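You operate a simulated robot arm through the tools that you are given. There is no shell and no other tool.

The job below is to be done with a simulated two-armed robot. You get a single attempt, and the scene is never put back.

## Task
Wipe up the spill on the top of the short parts bench with the white towel and put it back.

Only the result counts: the job must be done as asked and must still hold three seconds after the hand-in. Knocking over, shifting, dropping, spilling or breaking anything else fails it. Flat cloth is picked up by pressing the open fingertips on it (5 to 10 N) and closing them slowly along it; thin cloth reads only 2 to 8 mm in the jaws.

## Robot
Two 6-joint arms with two-finger grippers on one trunk, on a base that moves. Base frame: it is fixed to the floor where the robot stands at the start and does not move with it; the origin is under the middle of the robot, x ahead of it, y to its left, z up; the surface under the hand at the start is at about z = 0.72. Lengths are in m, angles in degrees, forces in N, time in s.
The left shoulder is at the start at [0.03, 0.178, 0.913], the right one opposite. With the tool pointing down near the work surface each hand reaches from about 0.48 to 0.84 m from the robot's upright axis, wherever it stands, measured 20 degrees to its own side. Payload 2.54 kg a hand.
The TCP of each hand is the grasp point between the finger pads, 0.03 m short of the fingertips. In the tool frame z runs along the fingers and y along their closing line. The gripper opens to 0.116 m; its body begins 0.095 m behind the TCP.
Orientation is that of the tool frame in the base frame, as a unit quaternion [w, x, y, z]. With the fingers straight down and closing along the base's y, the tool's x points along the base's -x, its y along +y and its z along -z.

## Interface
- The arms move only by the tool drive_tool. It takes "left_steps", "right_steps" or both (then of equal length, played together; a hand with none holds still); each is a list of rows, each a list of 7 numbers: the shift along the base's x, y, z in m, then the turn, a rotation vector about the base's x, y, z in degrees, then the gripper command, from -1 (shut) to 1 (fully open), values between in proportion. In form: [[x, y, z, ax, ay, az, claw], ...]. A call has 1 to 20 rows; each row shifts and turns the commanded pose from where the row before left it. A row lasts 0.2 s, in which the tool goes at most 0.05 m and 8.6 degrees; a call with a longer step from one row to the next is refused whole, and so is a gripper value outside its range. Where a pose cannot be reached the arm comes as near as it can. A force on the tool above 40 N (or 10 N above the force at the start of the call, whichever is more), or a blocked arm, ends the call early, and 0.2 s more pass. Each finger travels about 0.153 m/s and halts on what it meets, pressing with about 44 N; the grip force reading is that of the motor and also rises with nothing between the fingers. The clock runs only during rows and for 0.2 s after the last one: add rows that do not move to give the fingers time. It gives the time, the measured TCP pose, the force on the tool (base axes), the opening and the grip force at its end, in the units of the frame above (readings bear some noise), with the torque about the TCP (base axes, N m) and any sound that the robot's microphone picked up.
- Cameras (640 x 400 px; columns grow to the right, rows downward): "scene" is now at [0.0409, 0.0036, 1.6252]; the picture's right is [0.03, -1.00, 0.00], its down [-0.83, -0.03, -0.56] and it looks along [0.56, 0.02, -0.83] (base axes); focal length 264 px, centre (320, 200). "left" rides on the left gripper at [0.069, 0.015, -0.122] in its tool frame; the picture's right is [-0.21, 0.98, 0.00], its down [-0.83, -0.18, -0.53] and it looks along [-0.52, -0.11, 0.85] (tool axes); focal length 251 px, centre (320, 200). "right" rides on the right gripper at [0.069, -0.015, -0.122] in its tool frame; the picture's right is [0.21, 0.98, 0.00], its down [-0.83, 0.18, -0.53] and it looks along [-0.52, 0.11, 0.85] (tool axes); focal length 251 px, centre (320, 200). There is no depth. A picture from a camera that has moved, and an enlarged one, comes with that camera's place and axes in the base frame and with its lens.
- grab_frame(camera): a new picture of that camera. The clock stands still meanwhile.
- lift_body(by): moves the trunk up (or, below 0, down) by that many m; the arms and the scene camera ride with it, the base frame stays. It gives what a move gives, with no picture.
- steer(legs): drives the robot by 1 to 6 legs, each [ahead, left, turn to the left] in m, m and degrees, along the robot's own axes; the way and the turn of a leg run together, so that a leg with both is an arc; at most 1.5 m and 180 degrees a leg. The arms and the cameras ride along, it lands a little off, and it stops where it bumps. It gives what a move gives.
- turn_head(pan, tilt): turns the head with the scene camera to pan (to the left, within 143 degrees either way) and tilt (down, from -29 to 69), counted from straight ahead of the robot. It gives what a move gives.
- close_up(camera, box): a new picture of the part [left, top, right, bottom] of that camera's present view, enlarged. The clock stands still meanwhile.
- sign_off(): hands the job in; it is judged then, once.

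Nothing tells you exact positions but the pictures and the camera data. Unless the task says otherwise, let go and move clear before handing in.

The tools are called as name(argument=value, ...) on one line, values as JSON. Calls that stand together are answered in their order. drive_tool: Moves the arms, as the interface text tells. Its arguments: {"type":"object","properties":{"left_steps":{"type":"array"},"right_steps":{"type":"array"}},"required":[]} The other tools are called the same way: lift_body (by) moves the trunk up or down; steer (legs) drives the base; turn_head (pan, tilt) turns the head that bears the scene camera; grab_frame (camera) takes a picture; close_up (camera, box) takes an enlarged picture of a part of a camera's view; sign_off () hands the job in.

At the start:

```text
time_s: 0.0
left_tool_pos: [0.5033, 0.357, 0.9062]
left_ee_rot: [0.0, 0.0, 1.0, 0.0]
left_contact_force: [0.2, 0.1, -0.1]
left_moment: [0.03, 0.0, 0.0]
left_width: 0.1161
left_grasp_force: 0.0
right_tool_pos: [0.424, -0.068, 0.9532]
right_ee_rot: [0.0, 0.0, 1.0, 0.0]
right_contact_force: [0.4, 0.0, 0.3]
right_moment: [-0.03, -0.01, 0.0]
right_width: 0.1159
right_grasp_force: 0.1
trunk travel left (down, up): [-0.125, 0.415]
robot x, y, heading: [0.0012, 0.0018, 0.2]
head pan, tilt (commanded): [1.9, 55.8]
```

scene: 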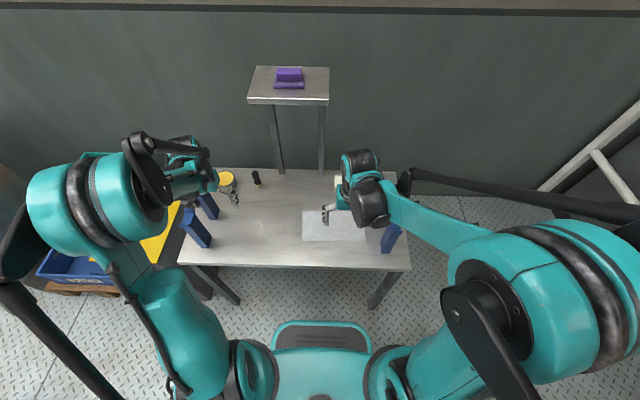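
right: 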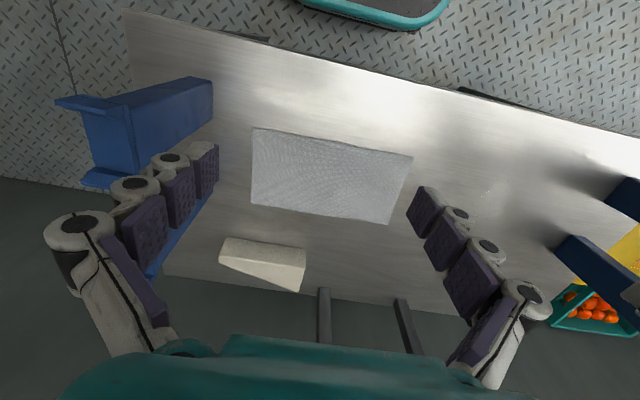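
left: 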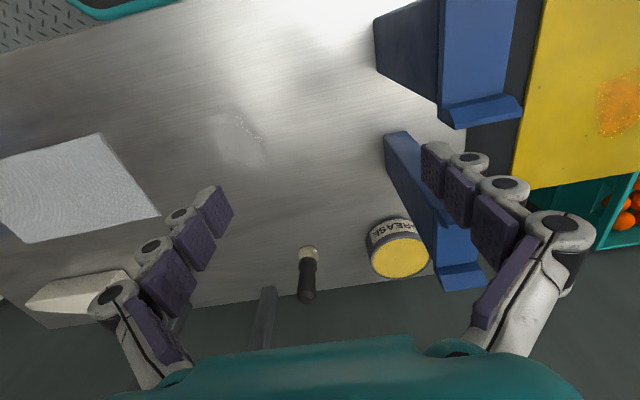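

I see a metal bench with a white towel, a cream-coloured block, a grease tin and blue bins, plus a yellow surface to the left that seems to bear an orange spill. I'll look around with the head before moving anything.

turn_head(pan=45, tilt=45)

grab_frame(camera="scene")

```text
time_s: 1.1
left_tool_pos: [0.5028, 0.3558, 0.9048]
left_ee_rot: [0.0, 0.0, 1.0, -0.001]
left_contact_force: [0.1, 0.3, -0.5]
left_moment: [0.01, 0.0, 0.0]
left_width: 0.1161
left_grasp_force: 0.1
right_tool_pos: [0.4236, -0.068, 0.9527]
right_ee_rot: [0.001, -0.001, 1.0, 0.0]
right_contact_force: [0.1, -0.1, -0.8]
right_moment: [-0.01, 0.0, 0.02]
right_width: 0.1161
right_grasp_force: 0.0
trunk travel left (down, up): [-0.125, 0.415]
robot x, y, heading: [-0.0013, 0.0047, -0.1]
head pan, tilt (commanded): [45.0, 45.0]
```

```text
taken
camera scene: at [0.0272, 0.0587, 1.6397], right [0.71, -0.71, 0.0], down [-0.5, -0.5, -0.71], along [0.5, 0.5, -0.71], focal length 264 px, centre (320, 200)
```

scene: 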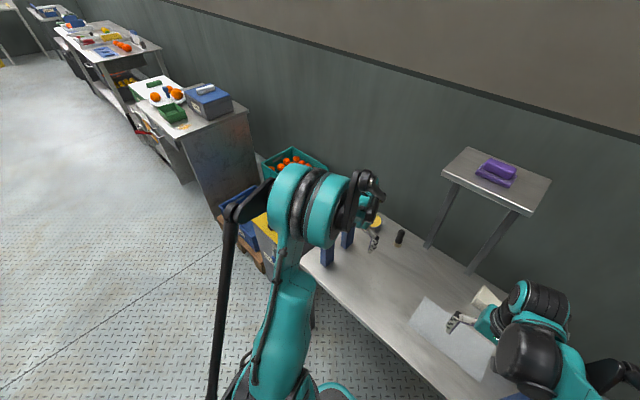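

There are more tables to the left and a small stand with a purple folded item behind the main bench. I'll look the rest of the way round to find which bench is the "short parts bench".

turn_head(pan=100, tilt=30)

grab_frame(camera="scene")

turn_head(pan=140, tilt=30)

grab_frame(camera="scene")

turn_head(pan=-60, tilt=35)

grab_frame(camera="scene")

turn_head(pan=-130, tilt=30)

grab_frame(camera="scene")

```text
time_s: 2.3
left_tool_pos: [0.5026, 0.3562, 0.9058]
left_ee_rot: [0.0, 0.0, 1.0, 0.0]
left_contact_force: [0.1, -0.9, 0.5]
left_moment: [0.0, 0.0, 0.0]
left_width: 0.1161
left_grasp_force: 0.1
right_tool_pos: [0.4243, -0.068, 0.9525]
right_ee_rot: [0.0, 0.0, 1.0, 0.0]
right_contact_force: [-0.4, 0.0, -0.3]
right_moment: [0.04, -0.01, 0.0]
right_width: 0.1159
right_grasp_force: 0.0
trunk travel left (down, up): [-0.125, 0.415]
robot x, y, heading: [-0.0003, -0.0002, -0.0]
head pan, tilt (commanded): [100.0, 30.0]
```

```text
taken
camera scene: at [-0.046, 0.0904, 1.6623], right [0.98, 0.17, 0.0], down [0.09, -0.49, -0.87], along [-0.15, 0.85, -0.5], focal length 264 px, centre (320, 200)
```

scene: 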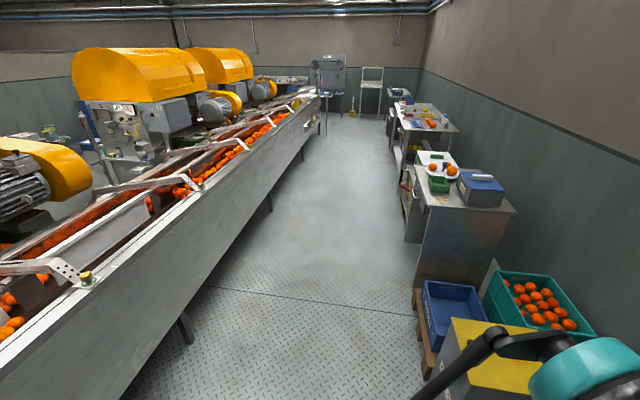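

```text
time_s: 3.4
left_tool_pos: [0.5036, 0.3554, 0.9055]
left_ee_rot: [0.0, 0.001, 1.0, 0.0]
left_contact_force: [0.4, 0.3, -0.3]
left_moment: [-0.02, 0.0, -0.01]
left_width: 0.1163
left_grasp_force: 0.1
right_tool_pos: [0.4245, -0.0683, 0.9526]
right_ee_rot: [0.0, 0.0, 1.0, 0.0]
right_contact_force: [0.4, -0.3, 0.2]
right_moment: [-0.01, -0.01, -0.01]
right_width: 0.1159
right_grasp_force: 0.2
trunk travel left (down, up): [-0.125, 0.415]
robot x, y, heading: [-0.0007, 0.0001, 0.4]
head pan, tilt (commanded): [140.0, 30.0]
```

```text
taken
camera scene: at [-0.0996, 0.0595, 1.6623], right [0.64, 0.77, 0.0], down [0.38, -0.32, -0.87], along [-0.66, 0.56, -0.5], focal length 264 px, centre (320, 200)
```

scene: 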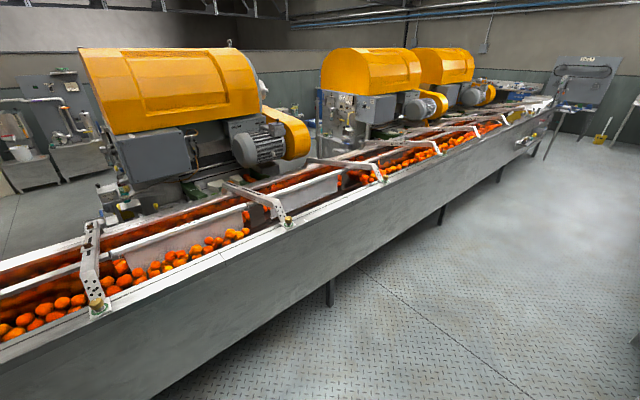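

```text
time_s: 6.3
left_tool_pos: [0.502, 0.3564, 0.9062]
left_ee_rot: [-0.001, 0.0, 1.0, 0.0]
left_contact_force: [0.3, -0.7, -0.4]
left_moment: [-0.03, -0.04, -0.01]
left_width: 0.116
left_grasp_force: 0.1
right_tool_pos: [0.4243, -0.0689, 0.9527]
right_ee_rot: [0.0, -0.001, 1.0, 0.001]
right_contact_force: [-0.2, 0.2, 0.6]
right_moment: [0.03, 0.0, -0.01]
right_width: 0.1161
right_grasp_force: 0.2
trunk travel left (down, up): [-0.125, 0.415]
robot x, y, heading: [-0.0018, 0.0028, -0.0]
head pan, tilt (commanded): [-60.0, 35.0]
```

```text
taken
camera scene: at [0.0137, -0.075, 1.6545], right [-0.87, -0.5, 0.0], down [-0.29, 0.5, -0.82], along [0.41, -0.71, -0.57], focal length 264 px, centre (320, 200)
```

scene: 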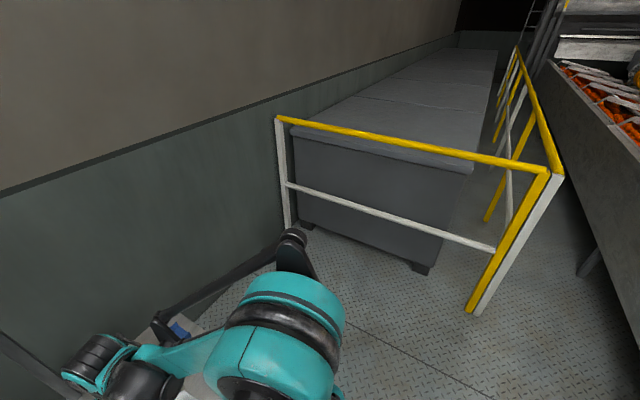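

```text
time_s: 7.8
left_tool_pos: [0.5031, 0.3567, 0.9063]
left_ee_rot: [0.0, 0.0, 1.0, 0.001]
left_contact_force: [0.2, -0.3, -0.1]
left_moment: [-0.03, 0.02, -0.02]
left_width: 0.116
left_grasp_force: 0.1
right_tool_pos: [0.4241, -0.0681, 0.9528]
right_ee_rot: [0.0, 0.0, 1.0, 0.0]
right_contact_force: [0.4, 0.2, 0.0]
right_moment: [0.03, -0.01, 0.0]
right_width: 0.1161
right_grasp_force: 0.0
trunk travel left (down, up): [-0.125, 0.415]
robot x, y, heading: [-0.0025, 0.0009, 0.0]
head pan, tilt (commanded): [-130.0, 30.0]
```

```text
taken
camera scene: at [-0.0884, -0.068, 1.6623], right [-0.77, 0.64, 0.0], down [0.32, 0.38, -0.87], along [-0.56, -0.66, -0.5], focal length 264 px, centre (320, 200)
```

scene: 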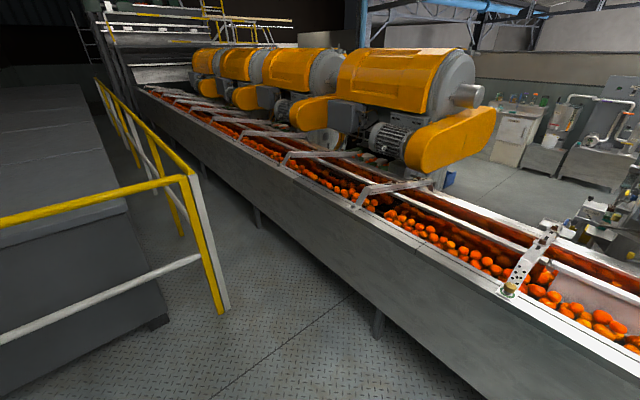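

The candidates are the bench in front of me and the small stand behind it; I noticed a faint glossy patch on the main bench in the left hand's view. I'll zoom in on it from several cameras.

turn_head(pan=0, tilt=50)

grab_frame(camera="scene")

close_up(camera="scene", box=[160, 180, 420, 342])

close_up(camera="scene", box=[220, 60, 380, 160])

close_up(camera="left", box=[120, 60, 360, 210])

close_up(camera="right", box=[380, 80, 640, 242])

```text
time_s: 9.9
left_tool_pos: [0.5028, 0.3568, 0.9057]
left_ee_rot: [0.0, 0.0, 1.0, 0.0]
left_contact_force: [-0.5, -0.6, 0.5]
left_moment: [0.0, 0.02, -0.03]
left_width: 0.1159
left_grasp_force: 0.0
right_tool_pos: [0.4238, -0.0685, 0.9511]
right_ee_rot: [0.0, 0.0, 1.0, 0.0]
right_contact_force: [0.0, 0.7, 0.5]
right_moment: [-0.01, 0.0, 0.0]
right_width: 0.1159
right_grasp_force: 0.1
trunk travel left (down, up): [-0.125, 0.415]
robot x, y, heading: [-0.0032, -0.0002, -0.1]
head pan, tilt (commanded): [0.0, 50.0]
```

```text
taken
camera scene: at [0.0467, 0.0012, 1.6328], right [0.0, -1.0, 0.0], down [-0.77, 0.0, -0.64], along [0.64, 0.0, -0.77], focal length 264 px, centre (320, 200)
```

scene: 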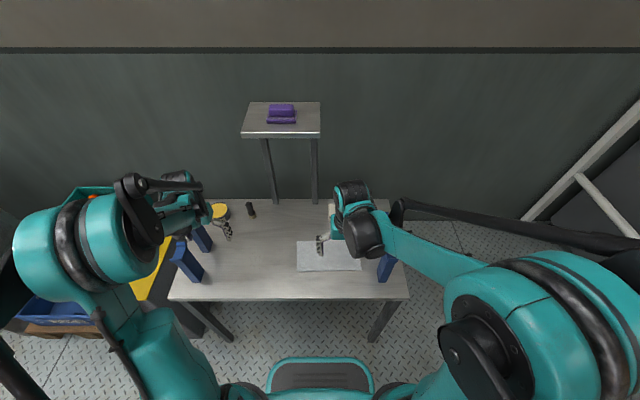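

```text
2.46 times, centred on (290, 261) of scene
camera zoom: at [0.0467, 0.0012, 1.6328], right [0.0, -1.0, 0.0], down [-0.77, 0.0, -0.64], along [0.64, 0.0, -0.77], focal length 649 px, centre (394, 50)
```

zoom: 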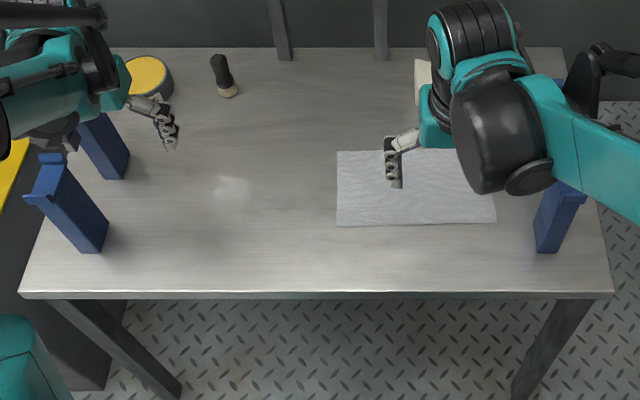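

```text
4.00 times, centred on (300, 110) of scene
camera zoom: at [0.0467, 0.0012, 1.6328], right [0.0, -1.0, 0.0], down [-0.77, 0.0, -0.64], along [0.64, 0.0, -0.77], focal length 1055 px, centre (400, 560)
```

zoom: 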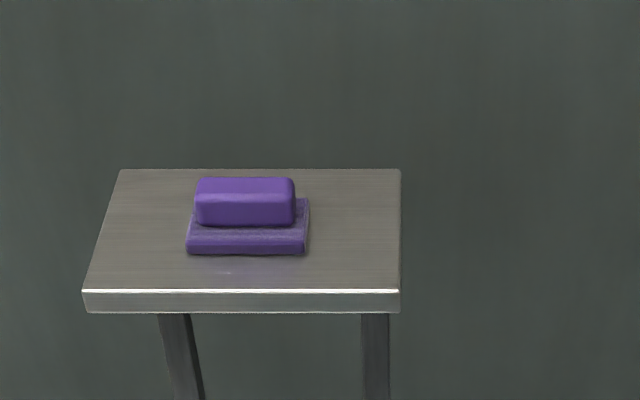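

```text
2.67 times, centred on (240, 135) of left
camera zoom: at [0.4344, 0.3696, 1.0286], right [0.21, 0.98, 0.0], down [0.83, -0.18, 0.53], along [0.52, -0.11, -0.85], focal length 670 px, centre (533, 373)
```

zoom: 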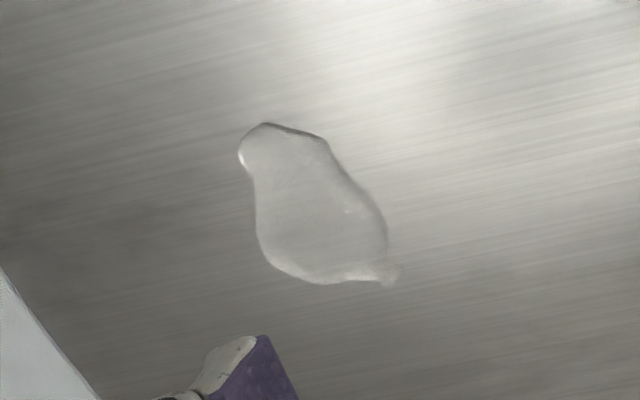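

```text
2.46 times, centred on (510, 161) of right
camera zoom: at [0.3555, -0.0828, 1.0745], right [-0.21, 0.98, 0.0], down [0.83, 0.18, 0.53], along [0.52, 0.11, -0.85], focal length 619 px, centre (-148, 296)
```

zoom: 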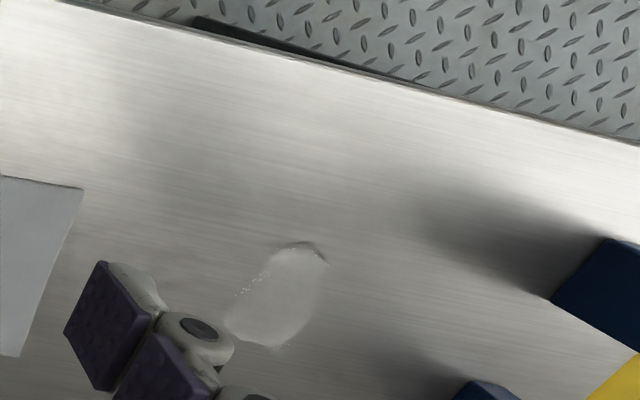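

The spill is a clear puddle about 9 × 6.5 cm on the main bench, centred near (0.51, 0.25). The towel lies flat with corners near (0.475, -0.156), (0.468, 0.084), (0.594, 0.092) and (0.607, -0.150). I'll swing the right hand out to the right, then bring the left hand above the towel's left end.

drive_tool(right_steps=[[0, -0.04, 0.01, 0, 0, 0, 1], [0, -0.045, 0.01, 0, 0, 0, 1], [0, -0.045, 0.01, 0, 0, 0, 1], [0, -0.045, 0.01, 0, 0, 0, 1], [0, -0.045, 0.01, 0, 0, 0, 1], [0, -0.04, 0.0, 0, 0, 0, 1], [0, 0, 0, 0, 0, 0, 1]])

grab_frame(camera="scene")

close_up(camera="scene", box=[160, 180, 440, 355])

```text
time_s: 11.5
left_tool_pos: [0.5025, 0.3563, 0.9062]
left_ee_rot: [0.0, 0.0, 1.0, -0.001]
left_contact_force: [-0.1, -0.7, 0.6]
left_moment: [-0.01, 0.01, -0.05]
left_width: 0.1161
left_grasp_force: 0.0
right_tool_pos: [0.4252, -0.3287, 1.0031]
right_ee_rot: [-0.001, 0.0, 1.0, -0.001]
right_contact_force: [0.4, 0.1, -0.4]
right_moment: [-0.01, 0.01, 0.0]
right_width: 0.1159
right_grasp_force: 0.1
trunk travel left (down, up): [-0.125, 0.415]
robot x, y, heading: [0.001, 0.0008, 0.1]
head pan, tilt (commanded): [0.0, 50.0]
```

```text
taken
camera scene: at [0.0464, 0.0019, 1.6328], right [0.0, -1.0, 0.0], down [-0.77, 0.0, -0.64], along [0.64, 0.0, -0.77], focal length 264 px, centre (320, 200)
```

scene: 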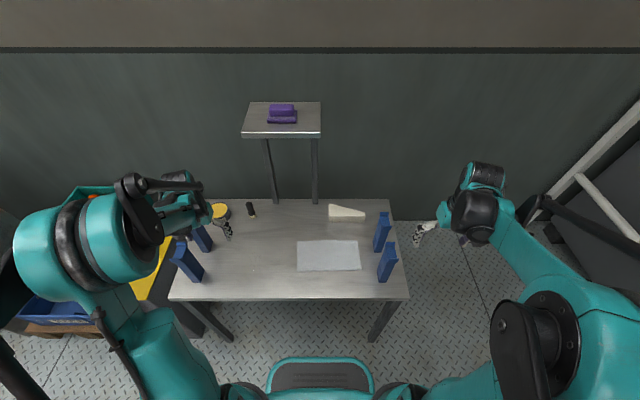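

```text
2.29 times, centred on (300, 268) of scene
camera zoom: at [0.0464, 0.0019, 1.6328], right [0.0, -1.0, 0.0], down [-0.77, 0.0, -0.64], along [0.64, 0.0, -0.77], focal length 603 px, centre (366, 46)
```

zoom: 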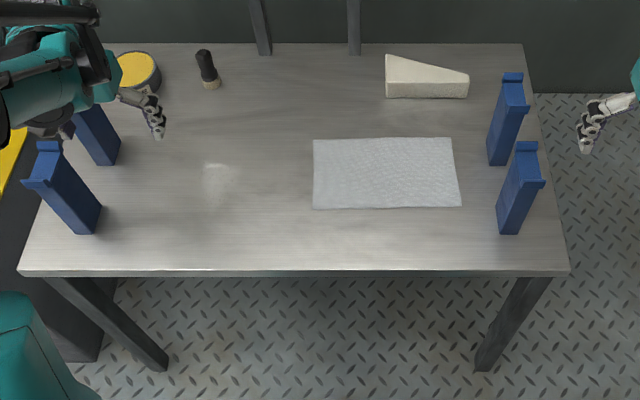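

The right hand is clear and the whole towel can be seen: x 0.465–0.597, y −0.15 to 0.09. Next I bring the left hand above the towel's left end with the jaws part closed.

drive_tool(left_steps=[[0.004, -0.044, -0.005, 0, 0, 0, 0.03], [0.004, -0.044, -0.012, 0, 0, 0, 0.03], [0.004, -0.044, -0.014, 0, 0, 0, 0.03], [0.004, -0.044, -0.014, 0, 0, 0, 0.03], [0.004, -0.044, -0.014, 0, 0, 0, 0.03], [0.004, -0.045, -0.014, 0, 0, 0, 0.03], [0.005, -0.046, -0.014, 0, 0, 0, 0.03], [0, 0, 0, 0, 0, 0, 0.03]])

grab_frame(camera="left")

grab_frame(camera="scene")

```text
time_s: 13.3
left_tool_pos: [0.5315, 0.0452, 0.8181]
left_ee_rot: [0.0, 0.001, 1.0, 0.0]
left_contact_force: [0.5, 0.8, 0.5]
left_moment: [0.0, 0.01, -0.02]
left_width: 0.0597
left_grasp_force: 0.0
right_tool_pos: [0.4256, -0.3283, 1.0026]
right_ee_rot: [-0.001, 0.0, 1.0, 0.0]
right_contact_force: [-0.3, -0.3, 0.4]
right_moment: [0.0, 0.02, 0.0]
right_width: 0.1158
right_grasp_force: 0.0
trunk travel left (down, up): [-0.125, 0.415]
robot x, y, heading: [0.001, 0.0021, -0.1]
head pan, tilt (commanded): [0.0, 50.0]
```

```text
taken
camera left: at [0.4627, 0.0582, 0.9411], right [0.21, 0.98, 0.0], down [0.83, -0.18, 0.53], along [0.52, -0.11, -0.85], focal length 251 px, centre (320, 200)
```

left: 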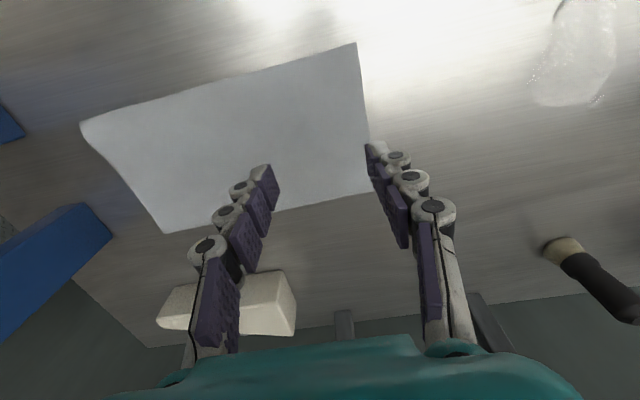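

```text
taken
camera scene: at [0.0464, 0.0019, 1.6328], right [0.0, -1.0, 0.0], down [-0.77, 0.0, -0.64], along [0.64, 0.0, -0.77], focal length 264 px, centre (320, 200)
```

scene: 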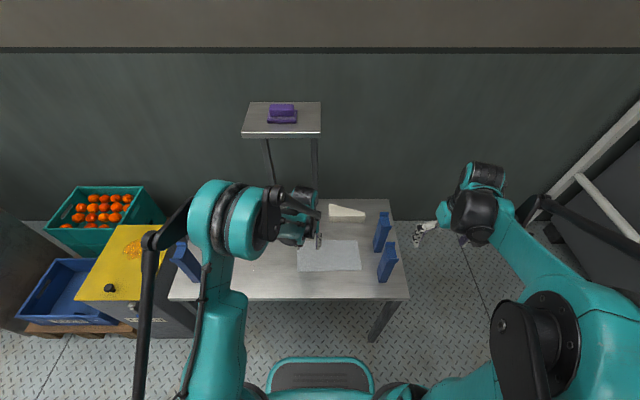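

The left hand is over the towel's left end. Before touching anything, I'll check the yellow cabinet's orange mark and the small stand, to be sure which spill is meant.

close_up(camera="scene", box=[60, 170, 220, 340])

close_up(camera="scene", box=[235, 95, 331, 155])

close_up(camera="left", box=[60, 20, 460, 270])

```text
2.35 times, centred on (140, 255) of scene
camera zoom: at [0.0464, 0.0019, 1.6328], right [0.0, -1.0, 0.0], down [-0.77, 0.0, -0.64], along [0.64, 0.0, -0.77], focal length 621 px, centre (744, 71)
```

zoom: 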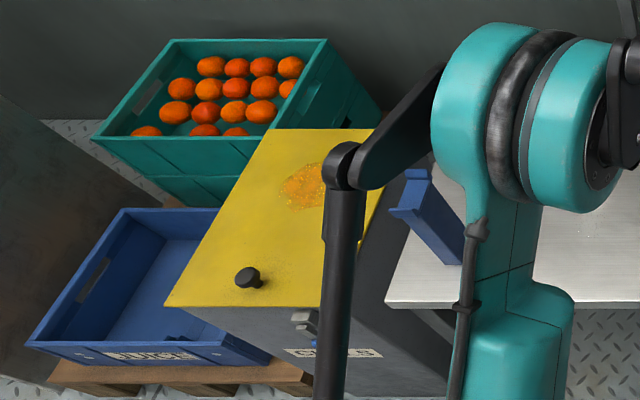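

```text
6.67 times, centred on (283, 125) of scene
camera zoom: at [0.0464, 0.0019, 1.6328], right [0.0, -1.0, 0.0], down [-0.77, 0.0, -0.64], along [0.64, 0.0, -0.77], focal length 1758 px, centre (567, 700)
```

zoom: 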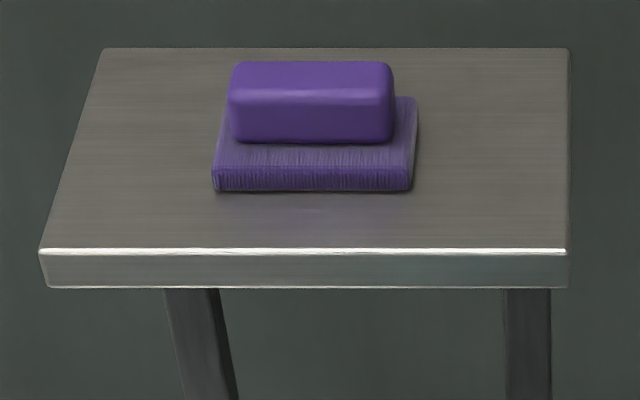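

```text
1.60 times, centred on (260, 145) of left
camera zoom: at [0.4627, 0.0582, 0.9411], right [0.21, 0.98, 0.0], down [0.83, -0.18, 0.53], along [0.52, -0.11, -0.85], focal length 402 px, centre (416, 288)
```

zoom: 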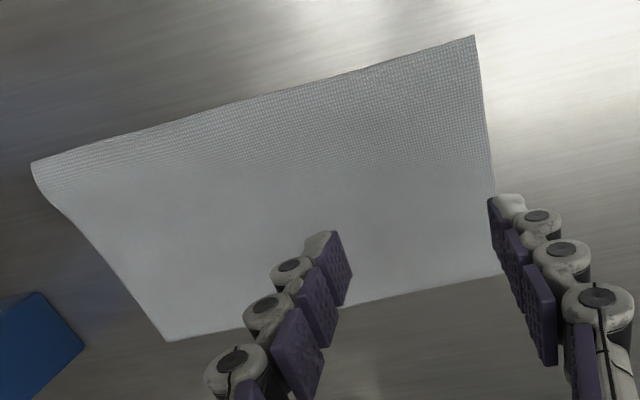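

There is a second, orange spill on the yellow cabinet, and a purple cloth with a block on the stand. I'll read the cabinet's label before choosing.

close_up(camera="scene", box=[120, 300, 180, 337])

close_up(camera="scene", box=[160, 190, 420, 350])

turn_head(pan=70, tilt=40)

grab_frame(camera="scene")

close_up(camera="scene", box=[180, 0, 420, 150])

```text
10.67 times, centred on (150, 318) of scene
camera zoom: at [0.0464, 0.0019, 1.6328], right [0.0, -1.0, 0.0], down [-0.77, 0.0, -0.64], along [0.64, 0.0, -0.77], focal length 2813 px, centre (2133, -1064)
```

zoom: 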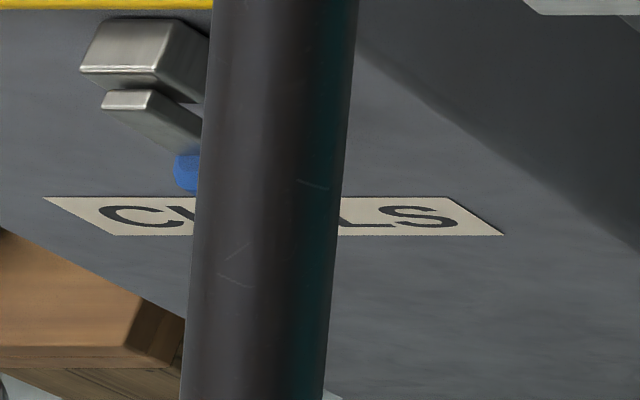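

```text
2.46 times, centred on (290, 270) of scene
camera zoom: at [0.0464, 0.0019, 1.6328], right [0.0, -1.0, 0.0], down [-0.77, 0.0, -0.64], along [0.64, 0.0, -0.77], focal length 649 px, centre (394, 28)
```

zoom: 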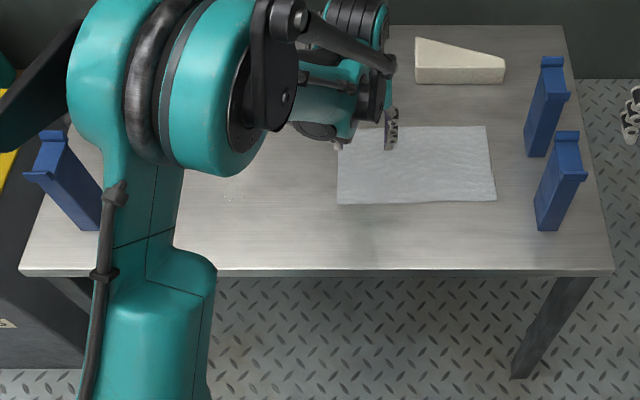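

```text
time_s: 14.7
left_tool_pos: [0.5319, 0.0446, 0.8195]
left_ee_rot: [0.0, 0.001, 1.0, 0.0]
left_contact_force: [0.6, 0.3, 0.0]
left_moment: [0.01, 0.0, -0.01]
left_width: 0.0595
left_grasp_force: 0.0
right_tool_pos: [0.4245, -0.3284, 1.0024]
right_ee_rot: [0.0, 0.001, 1.0, 0.0]
right_contact_force: [-0.4, 0.0, 0.2]
right_moment: [0.01, -0.01, 0.03]
right_width: 0.1157
right_grasp_force: 0.2
trunk travel left (down, up): [-0.125, 0.415]
robot x, y, heading: [0.0012, 0.0002, -0.1]
head pan, tilt (commanded): [70.0, 40.0]
```

```text
taken
camera scene: at [-0.0012, 0.081, 1.6469], right [0.94, -0.34, 0.0], down [-0.22, -0.6, -0.77], along [0.26, 0.72, -0.64], focal length 264 px, centre (320, 200)
```

scene: 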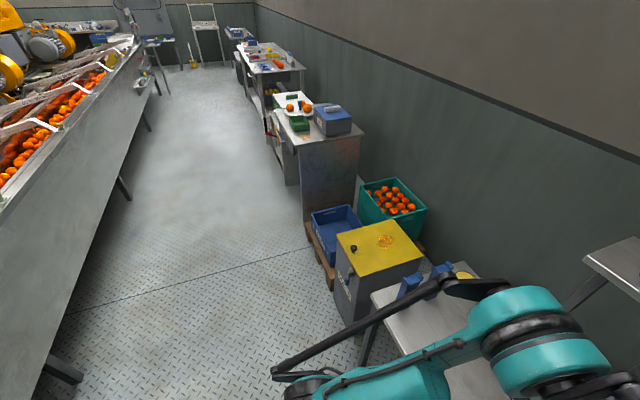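

```text
2.67 times, centred on (300, 75) of scene
camera zoom: at [-0.0012, 0.081, 1.6469], right [0.94, -0.34, 0.0], down [-0.22, -0.6, -0.77], along [0.26, 0.72, -0.64], focal length 703 px, centre (373, 533)
```

zoom: 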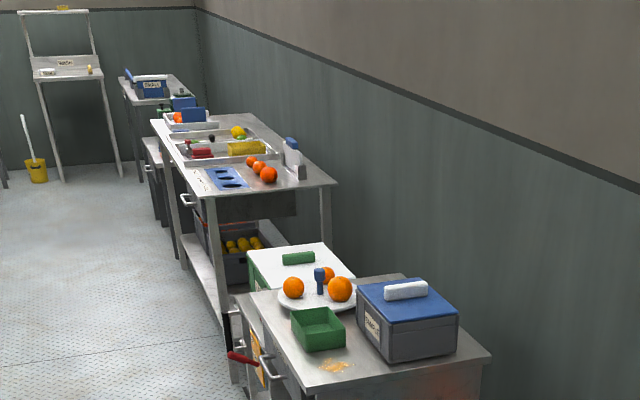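

There are further benches along the wall with labels and possible stains, so I'll zoom in on those labels before deciding.

close_up(camera="scene", box=[260, 85, 370, 154])

close_up(camera="scene", box=[300, 200, 440, 320])

close_up(camera="scene", box=[220, 20, 320, 82])

close_up(camera="scene", box=[240, 100, 340, 200])

close_up(camera="scene", box=[180, 0, 260, 50])

```text
5.80 times, centred on (315, 120) of scene
camera zoom: at [-0.0012, 0.081, 1.6469], right [0.94, -0.34, 0.0], down [-0.22, -0.6, -0.77], along [0.26, 0.72, -0.64], focal length 1529 px, centre (349, 667)
```

zoom: 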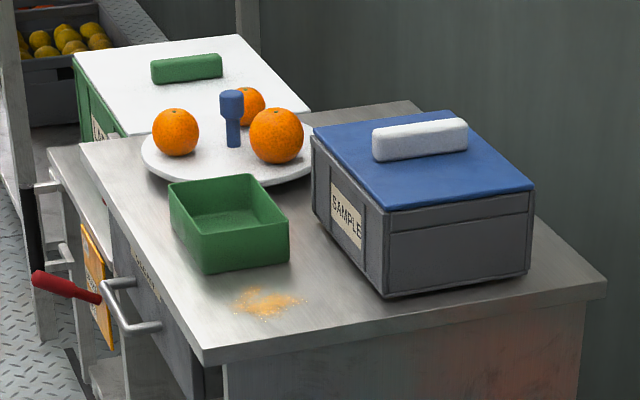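

```text
3.33 times, centred on (370, 260) of scene
camera zoom: at [-0.0012, 0.081, 1.6469], right [0.94, -0.34, 0.0], down [-0.22, -0.6, -0.77], along [0.26, 0.72, -0.64], focal length 879 px, centre (153, 0)
```

zoom: 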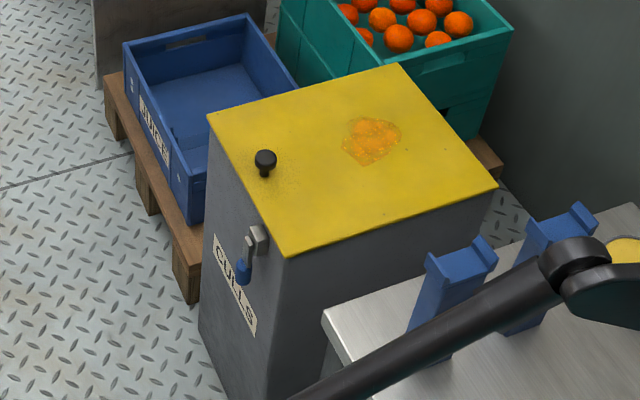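

```text
6.40 times, centred on (270, 51) of scene
camera zoom: at [-0.0012, 0.081, 1.6469], right [0.94, -0.34, 0.0], down [-0.22, -0.6, -0.77], along [0.26, 0.72, -0.64], focal length 1688 px, centre (640, 1154)
```

zoom: 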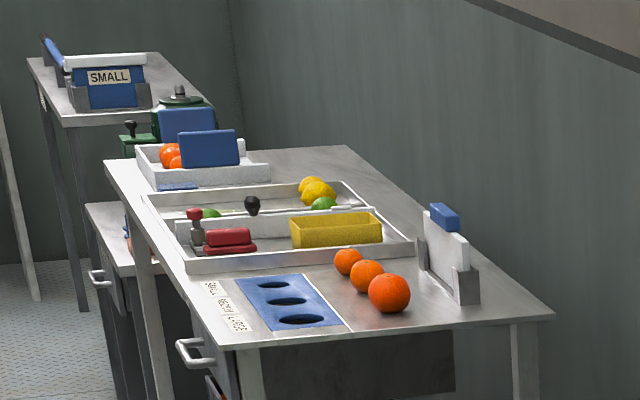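

```text
4.00 times, centred on (290, 150) of scene
camera zoom: at [-0.0012, 0.081, 1.6469], right [0.94, -0.34, 0.0], down [-0.22, -0.6, -0.77], along [0.26, 0.72, -0.64], focal length 1055 px, centre (440, 400)
```

zoom: 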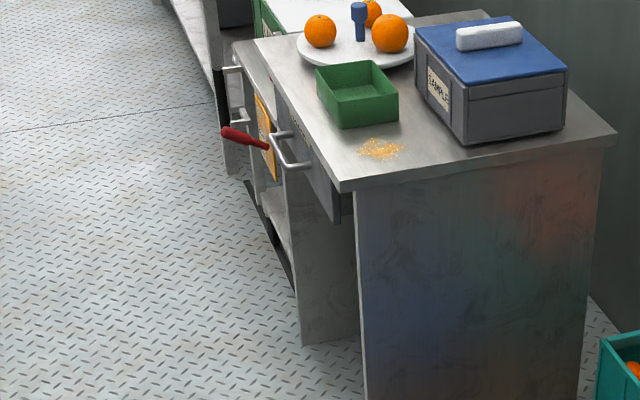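

```text
8.00 times, centred on (220, 25) of scene
camera zoom: at [-0.0012, 0.081, 1.6469], right [0.94, -0.34, 0.0], down [-0.22, -0.6, -0.77], along [0.26, 0.72, -0.64], focal length 2110 px, centre (1120, 1600)
```

zoom: 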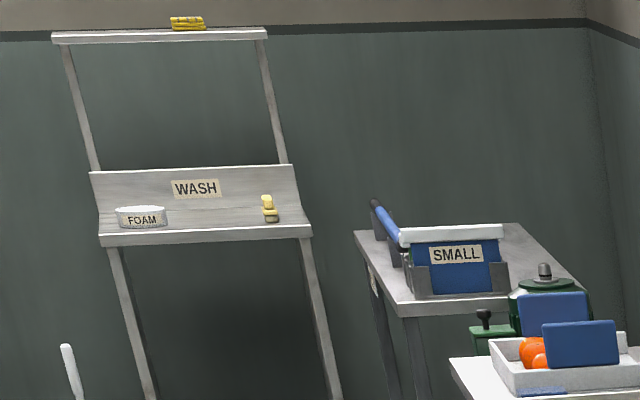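

The other spills sit on the culls cabinet and the sample bench. The bench in front of me holds the white towel and the clear puddle, among grease and parts, so it is the one meant. I'll turn the head back and lower the open fingertips towards the towel.

turn_head(pan=0, tilt=55)

drive_tool(left_steps=[[0, 0, -0.02, 0, 0, 0, 0.03], [0, 0, -0.02, 0, 0, 0, 0.03], [0, 0, -0.01, 0, 0, 0, 0.03], [0, 0, -0.004, 0, 0, 0, 0.03], [0, 0, 0, 0, 0, 0, 0.03]])

grab_frame(camera="left")

```text
time_s: 16.1
left_tool_pos: [0.531, 0.0435, 0.8181]
left_ee_rot: [0.0, 0.0, 1.0, 0.001]
left_contact_force: [0.6, -0.1, -1.1]
left_moment: [0.01, 0.02, 0.01]
left_width: 0.0598
left_grasp_force: 0.0
right_tool_pos: [0.4245, -0.3291, 1.0028]
right_ee_rot: [0.0, 0.001, 1.0, 0.0]
right_contact_force: [0.1, 0.3, -0.7]
right_moment: [0.01, 0.02, -0.02]
right_width: 0.116
right_grasp_force: 0.0
trunk travel left (down, up): [-0.125, 0.415]
robot x, y, heading: [0.0009, -0.0006, -0.2]
head pan, tilt (commanded): [0.0, 55.0]
```

```text
time_s: 17.3
left_tool_pos: [0.5302, 0.0454, 0.765]
left_ee_rot: [0.001, 0.0, 1.0, 0.0]
left_contact_force: [-0.3, -0.7, -0.3]
left_moment: [0.0, -0.01, -0.02]
left_width: 0.0601
left_grasp_force: 0.2
right_tool_pos: [0.4247, -0.3291, 1.0034]
right_ee_rot: [0.0, 0.0, 1.0, 0.0]
right_contact_force: [0.6, 0.5, 0.5]
right_moment: [0.04, 0.03, 0.0]
right_width: 0.116
right_grasp_force: 0.0
trunk travel left (down, up): [-0.125, 0.415]
robot x, y, heading: [0.0003, 0.0009, 0.0]
head pan, tilt (commanded): [0.0, 55.0]
```

```text
taken
camera left: at [0.4634, 0.0579, 0.8876], right [0.21, 0.98, 0.0], down [0.83, -0.18, 0.53], along [0.52, -0.11, -0.85], focal length 251 px, centre (320, 200)
```

left: 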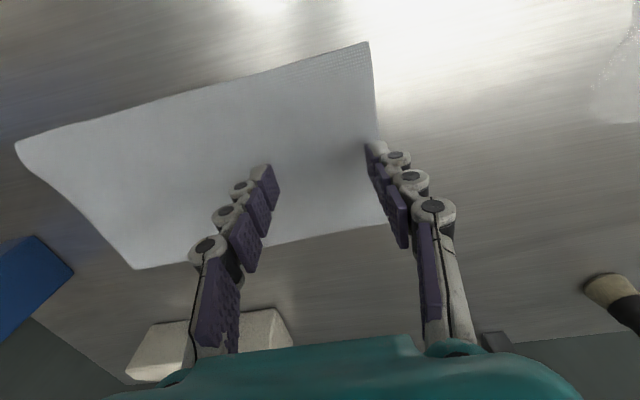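

The fingertips hover about 1.5 cm over the cloth, and the outer one sits almost on the towel's edge. I'll shift 1.5 cm inward and lower in small steps until I feel contact.

drive_tool(left_steps=[[0, -0.015, 0, 0, 0, 0, 0.03], [0, 0, -0.004, 0, 0, 0, 0.03], [0, 0, -0.004, 0, 0, 0, 0.03], [0, 0, -0.002, 0, 0, 0, 0.03], [0, 0, 0, 0, 0, 0, 0.03]])

```text
time_s: 18.5
left_tool_pos: [0.5325, 0.0289, 0.7542]
left_ee_rot: [0.0, 0.0, 1.0, 0.0]
left_contact_force: [-0.4, -0.5, -0.3]
left_moment: [0.0, -0.01, -0.01]
left_width: 0.0595
left_grasp_force: 0.0
right_tool_pos: [0.4249, -0.3288, 1.0014]
right_ee_rot: [-0.001, 0.0, 1.0, -0.001]
right_contact_force: [-0.3, -0.2, 0.5]
right_moment: [-0.01, 0.0, 0.04]
right_width: 0.116
right_grasp_force: 0.0
trunk travel left (down, up): [-0.125, 0.415]
robot x, y, heading: [0.0015, -0.0013, -0.1]
head pan, tilt (commanded): [0.0, 55.0]
```

Still no contact at TCP z = 0.754. I keep lowering 2 mm at a time.

drive_tool(left_steps=[[0, 0, -0.002, 0, 0, 0, 0.03], [0, 0, -0.002, 0, 0, 0, 0.03], [0, 0, 0, 0, 0, 0, 0.03]])

```text
time_s: 19.3
left_tool_pos: [0.5312, 0.03, 0.7501]
left_ee_rot: [0.0, 0.0, 1.0, 0.0]
left_contact_force: [-1.5, -0.4, -0.9]
left_moment: [-0.01, 0.0, 0.02]
left_width: 0.0599
left_grasp_force: 0.1
right_tool_pos: [0.4251, -0.3291, 1.0034]
right_ee_rot: [0.0, 0.0, 1.0, 0.0]
right_contact_force: [-0.3, 0.1, 0.0]
right_moment: [-0.02, 0.01, -0.01]
right_width: 0.1161
right_grasp_force: 0.0
trunk travel left (down, up): [-0.125, 0.415]
robot x, y, heading: [0.0014, 0.0037, 0.3]
head pan, tilt (commanded): [0.0, 55.0]
```

drive_tool(left_steps=[[0, 0, -0.0015, 0, 0, 0, 0.03], [0, 0, -0.0015, 0, 0, 0, 0.03], [0, 0, 0, 0, 0, 0, 0.03]])

```text
time_s: 20.1
left_tool_pos: [0.5316, 0.0304, 0.7475]
left_ee_rot: [0.0, 0.0, 1.0, 0.001]
left_contact_force: [-1.1, 0.1, 7.5]
left_moment: [0.02, 0.02, 0.01]
left_width: 0.0616
left_grasp_force: 0.1
right_tool_pos: [0.4256, -0.3284, 1.0034]
right_ee_rot: [0.0, 0.0, 1.0, 0.0]
right_contact_force: [0.1, -0.3, 0.1]
right_moment: [-0.01, 0.05, -0.03]
right_width: 0.116
right_grasp_force: 0.0
trunk travel left (down, up): [-0.125, 0.415]
robot x, y, heading: [0.002, -0.0007, 0.0]
head pan, tilt (commanded): [0.0, 55.0]
```

Contact at 7.5 N, which is within the advised 5–10 N. Now I close the fingers slowly along the cloth, halfway first.

drive_tool(left_steps=[[0, 0, 0, 0, 0, 0, -0.04], [0, 0, 0, 0, 0, 0, -0.1], [0, 0, 0, 0, 0, 0, -0.16], [0, 0, 0, 0, 0, 0, -0.22], [0, 0, 0, 0, 0, 0, -0.28], [0, 0, 0, 0, 0, 0, -0.34], [0, 0, 0, 0, 0, 0, -0.4]])

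grab_frame(camera="left")

```text
time_s: 21.7
left_tool_pos: [0.5317, 0.0307, 0.7482]
left_ee_rot: [0.0, 0.001, 1.0, 0.0]
left_contact_force: [-0.2, 0.4, 6.5]
left_moment: [-0.01, -0.02, 0.01]
left_width: 0.0361
left_grasp_force: 0.0
right_tool_pos: [0.4245, -0.3294, 1.0025]
right_ee_rot: [0.0, 0.0, 1.0, 0.0]
right_contact_force: [0.1, -1.2, -0.3]
right_moment: [-0.01, -0.01, 0.0]
right_width: 0.1162
right_grasp_force: 0.0
trunk travel left (down, up): [-0.125, 0.415]
robot x, y, heading: [-0.0019, 0.0013, 0.1]
head pan, tilt (commanded): [0.0, 55.0]
```

```text
taken
camera left: at [0.463, 0.0435, 0.8708], right [0.21, 0.98, 0.0], down [0.83, -0.18, 0.53], along [0.52, -0.11, -0.85], focal length 251 px, centre (320, 200)
```

left: 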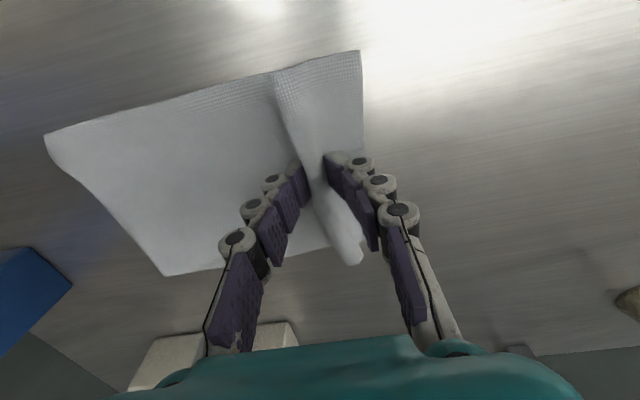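

The cloth is gathering into a neat ridge between the fingers. I continue closing slowly until they are shut on it.

drive_tool(left_steps=[[0, 0, 0, 0, 0, 0, -0.46], [0, 0, 0, 0, 0, 0, -0.52], [0, 0, 0, 0, 0, 0, -0.58], [0, 0, 0, 0, 0, 0, -0.64], [0, 0, 0, 0, 0, 0, -0.7], [0, 0, 0, 0, 0, 0, -0.76], [0, 0, 0, 0, 0, 0, -0.82], [0, 0, 0, 0, 0, 0, -0.88], [0, 0, 0, 0, 0, 0, -0.94], [0, 0, 0, 0, 0, 0, -1], [0, 0, 0, 0, 0, 0, -1], [0, 0, 0, 0, 0, 0, -1]])

grab_frame(camera="left")

```text
time_s: 23.3
left_tool_pos: [0.5298, 0.0312, 0.7486]
left_ee_rot: [0.001, 0.001, 1.0, 0.001]
left_contact_force: [-1.8, 2.1, 30.3]
left_moment: [0.14, 0.06, -0.02]
left_width: 0.0035
left_grasp_force: 33.2
right_tool_pos: [0.4236, -0.3281, 1.0041]
right_ee_rot: [0.0, 0.0, 1.0, 0.0]
right_contact_force: [0.7, -0.5, -0.2]
right_moment: [0.01, 0.0, 0.02]
right_width: 0.1161
right_grasp_force: 0.1
trunk travel left (down, up): [-0.125, 0.415]
robot x, y, heading: [-0.0014, 0.0026, -0.0]
head pan, tilt (commanded): [0.0, 55.0]
stopped in row 8 (left hand): the force on the tool passed its limit at 46 N (the readings are from after the stop); the commanded pose is now the measured one
```

```text
taken
camera left: at [0.4619, 0.0443, 0.8724], right [0.21, 0.98, 0.0], down [0.82, -0.18, 0.54], along [0.52, -0.11, -0.84], focal length 251 px, centre (320, 200)
```

left: 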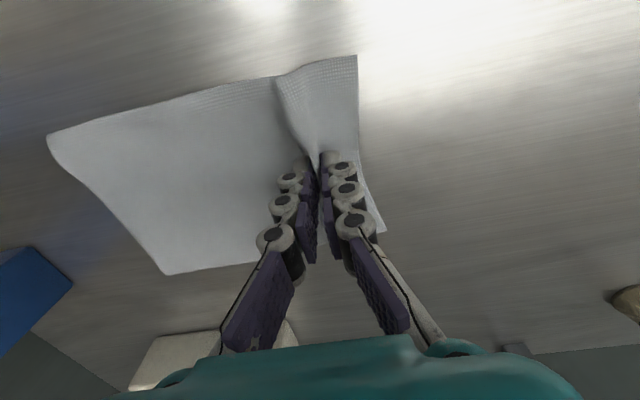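

The jaws read 3.5 mm with 33 N of grip, so cloth is pinched. The closing pushed the tips down a little, so I relieve that by lifting slowly and check the hold.

drive_tool(left_steps=[[0, 0, 0.002, 0, 0, 0, -1], [0, 0, 0.003, 0, 0, 0, -1], [0, 0, 0.005, 0, 0, 0, -1], [0, 0, 0.01, 0, 0, 0, -1], [0, 0, 0.01, 0, 0, 0, -1], [0, 0, 0, 0, 0, 0, -1]])

grab_frame(camera="left")

close_up(camera="scene", box=[160, 150, 440, 325])

```text
time_s: 24.7
left_tool_pos: [0.5311, 0.0305, 0.7785]
left_ee_rot: [0.0, 0.0, 1.0, 0.001]
left_contact_force: [0.0, -2.0, 3.8]
left_moment: [-0.17, -0.13, -0.01]
left_width: 0.0014
left_grasp_force: 27.3
right_tool_pos: [0.4241, -0.328, 1.0027]
right_ee_rot: [0.0, 0.0, 1.0, 0.0]
right_contact_force: [0.2, 0.5, -0.6]
right_moment: [0.01, 0.01, 0.0]
right_width: 0.116
right_grasp_force: 0.0
trunk travel left (down, up): [-0.125, 0.415]
robot x, y, heading: [0.0005, 0.002, 0.2]
head pan, tilt (commanded): [0.0, 55.0]
```

```text
taken
camera left: at [0.4638, 0.0437, 0.9006], right [0.21, 0.98, 0.0], down [0.83, -0.18, 0.53], along [0.52, -0.11, -0.85], focal length 251 px, centre (320, 200)
```

left: 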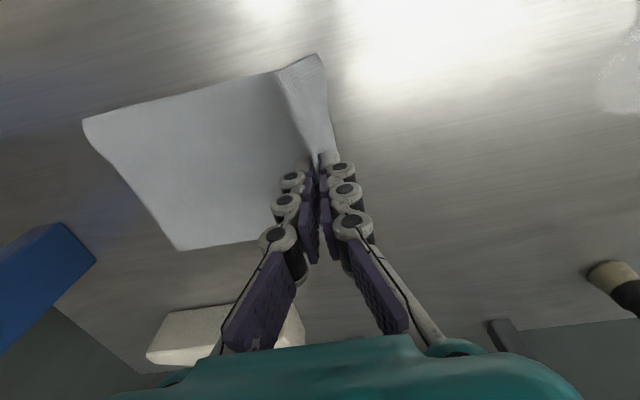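

```text
2.29 times, centred on (300, 238) of scene
camera zoom: at [0.0418, 0.0011, 1.6262], right [0.0, -1.0, 0.0], down [-0.82, 0.0, -0.57], along [0.57, 0.0, -0.82], focal length 603 px, centre (366, 114)
```

zoom: 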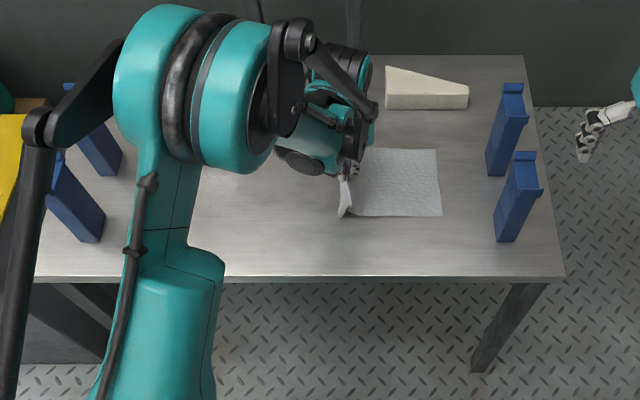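

The towel's left end came up with the jaws while the rest trails on the bench. I'll carry it left at low height toward the spill, checking partway.

drive_tool(left_steps=[[0, 0.01, 0.005, 0, 0, 0, -1], [0, 0.02, 0.005, 0, 0, 0, -1], [0, 0.025, 0.005, 0, 0, 0, -1], [-0.005, 0.025, 0, 0, 0, 0, -1], [-0.005, 0.025, 0, 0, 0, 0, -1], [0, 0, 0, 0, 0, 0, -1]])

grab_frame(camera="left")

close_up(camera="scene", box=[160, 150, 440, 325])

grab_frame(camera="right")

```text
time_s: 26.1
left_tool_pos: [0.523, 0.1349, 0.7941]
left_ee_rot: [0.0, -0.001, 1.0, 0.001]
left_contact_force: [-0.9, -1.8, 2.6]
left_moment: [0.38, -0.18, -0.01]
left_width: 0.0014
left_grasp_force: 26.4
right_tool_pos: [0.4256, -0.3285, 1.0043]
right_ee_rot: [0.0, 0.001, 1.0, -0.001]
right_contact_force: [-0.3, -0.3, -0.4]
right_moment: [-0.01, 0.01, 0.01]
right_width: 0.1162
right_grasp_force: 0.0
trunk travel left (down, up): [-0.125, 0.415]
robot x, y, heading: [-0.001, 0.0022, 0.1]
head pan, tilt (commanded): [0.0, 55.0]
```

```text
taken
camera left: at [0.4534, 0.1481, 0.9159], right [0.21, 0.98, 0.0], down [0.83, -0.18, 0.53], along [0.52, -0.11, -0.85], focal length 251 px, centre (320, 200)
```

left: 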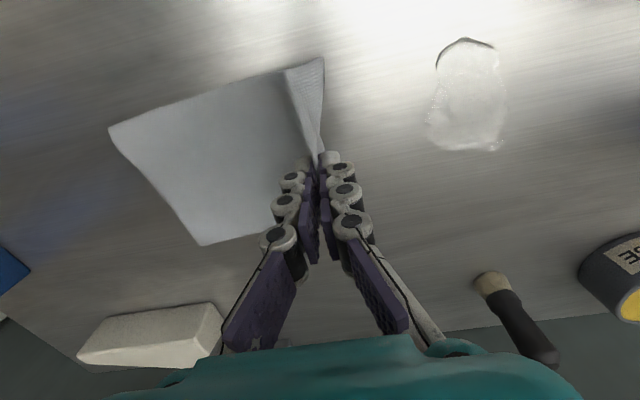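

```text
2.29 times, centred on (300, 238) of scene
camera zoom: at [0.042, 0.001, 1.6262], right [0.0, -1.0, 0.0], down [-0.82, 0.0, -0.57], along [0.57, 0.0, -0.82], focal length 603 px, centre (366, 114)
```

zoom: 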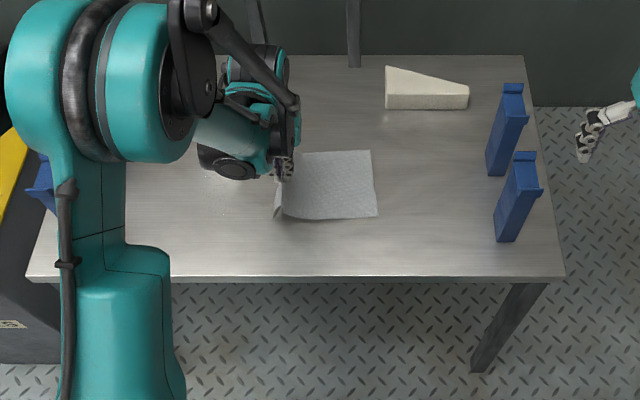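

```text
taken
camera right: at [0.3567, -0.3435, 1.1247], right [-0.21, 0.98, 0.0], down [0.83, 0.18, 0.53], along [0.52, 0.11, -0.85], focal length 251 px, centre (320, 200)
```

right: 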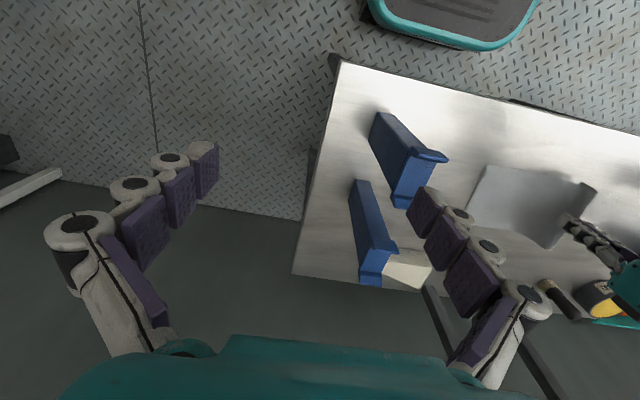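

The towel trails neatly behind the hand and the puddle is intact ahead. I'll move to the near-right edge of the spill and lower the pinched cloth towards the bench.

drive_tool(left_steps=[[-0.014, 0.018, 0, 0, 0, 0, -1], [-0.014, 0.018, 0, 0, 0, 0, -1], [-0.014, 0.018, -0.005, 0, 0, 0, -1], [-0.006, 0.006, -0.01, 0, 0, 0, -1], [0, 0, -0.01, 0, 0, 0, -1], [0, 0, -0.008, 0, 0, 0, -1], [0, 0, -0.004, 0, 0, 0, -1], [0, 0, 0, 0, 0, 0, -1]])

grab_frame(camera="left")

```text
time_s: 27.9
left_tool_pos: [0.4739, 0.1957, 0.7556]
left_ee_rot: [0.0, 0.0, 1.0, 0.0]
left_contact_force: [-0.5, 0.9, 1.6]
left_moment: [0.0, 0.05, -0.01]
left_width: 0.0019
left_grasp_force: 26.6
right_tool_pos: [0.4246, -0.3286, 1.0035]
right_ee_rot: [0.0, 0.001, 1.0, 0.0]
right_contact_force: [0.0, 0.1, 0.2]
right_moment: [-0.02, 0.03, 0.0]
right_width: 0.1158
right_grasp_force: 0.1
trunk travel left (down, up): [-0.125, 0.415]
robot x, y, heading: [-0.0015, 0.001, -0.1]
head pan, tilt (commanded): [0.0, 55.0]
```

```text
taken
camera left: at [0.4058, 0.2089, 0.8787], right [0.21, 0.98, 0.0], down [0.83, -0.18, 0.53], along [0.52, -0.11, -0.85], focal length 251 px, centre (320, 200)
```

left: 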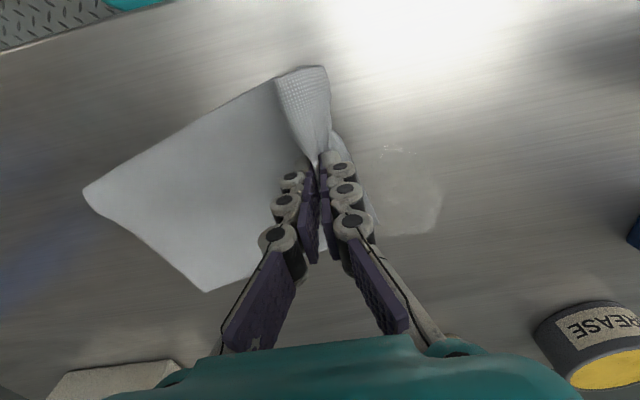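

The folded edge now sits right at the puddle's right border. I lower in 1.5 mm steps to get a gentle pressing force.

drive_tool(left_steps=[[0, 0, -0.0015, 0, 0, 0, -1], [0, 0, -0.0015, 0, 0, 0, -1], [0, 0, -0.001, 0, 0, 0, -1], [0, 0, 0, 0, 0, 0, -1]])

```text
time_s: 28.9
left_tool_pos: [0.474, 0.1951, 0.7521]
left_ee_rot: [-0.001, 0.001, 1.0, 0.001]
left_contact_force: [0.0, 0.1, 7.8]
left_moment: [0.01, 0.02, 0.03]
left_width: 0.0021
left_grasp_force: 33.0
right_tool_pos: [0.4249, -0.3293, 1.0042]
right_ee_rot: [-0.001, 0.0, 1.0, 0.001]
right_contact_force: [-0.2, 0.0, 1.4]
right_moment: [0.0, 0.0, 0.04]
right_width: 0.1161
right_grasp_force: 0.1
trunk travel left (down, up): [-0.125, 0.415]
robot x, y, heading: [0.0016, -0.0001, 0.1]
head pan, tilt (commanded): [0.0, 55.0]
```

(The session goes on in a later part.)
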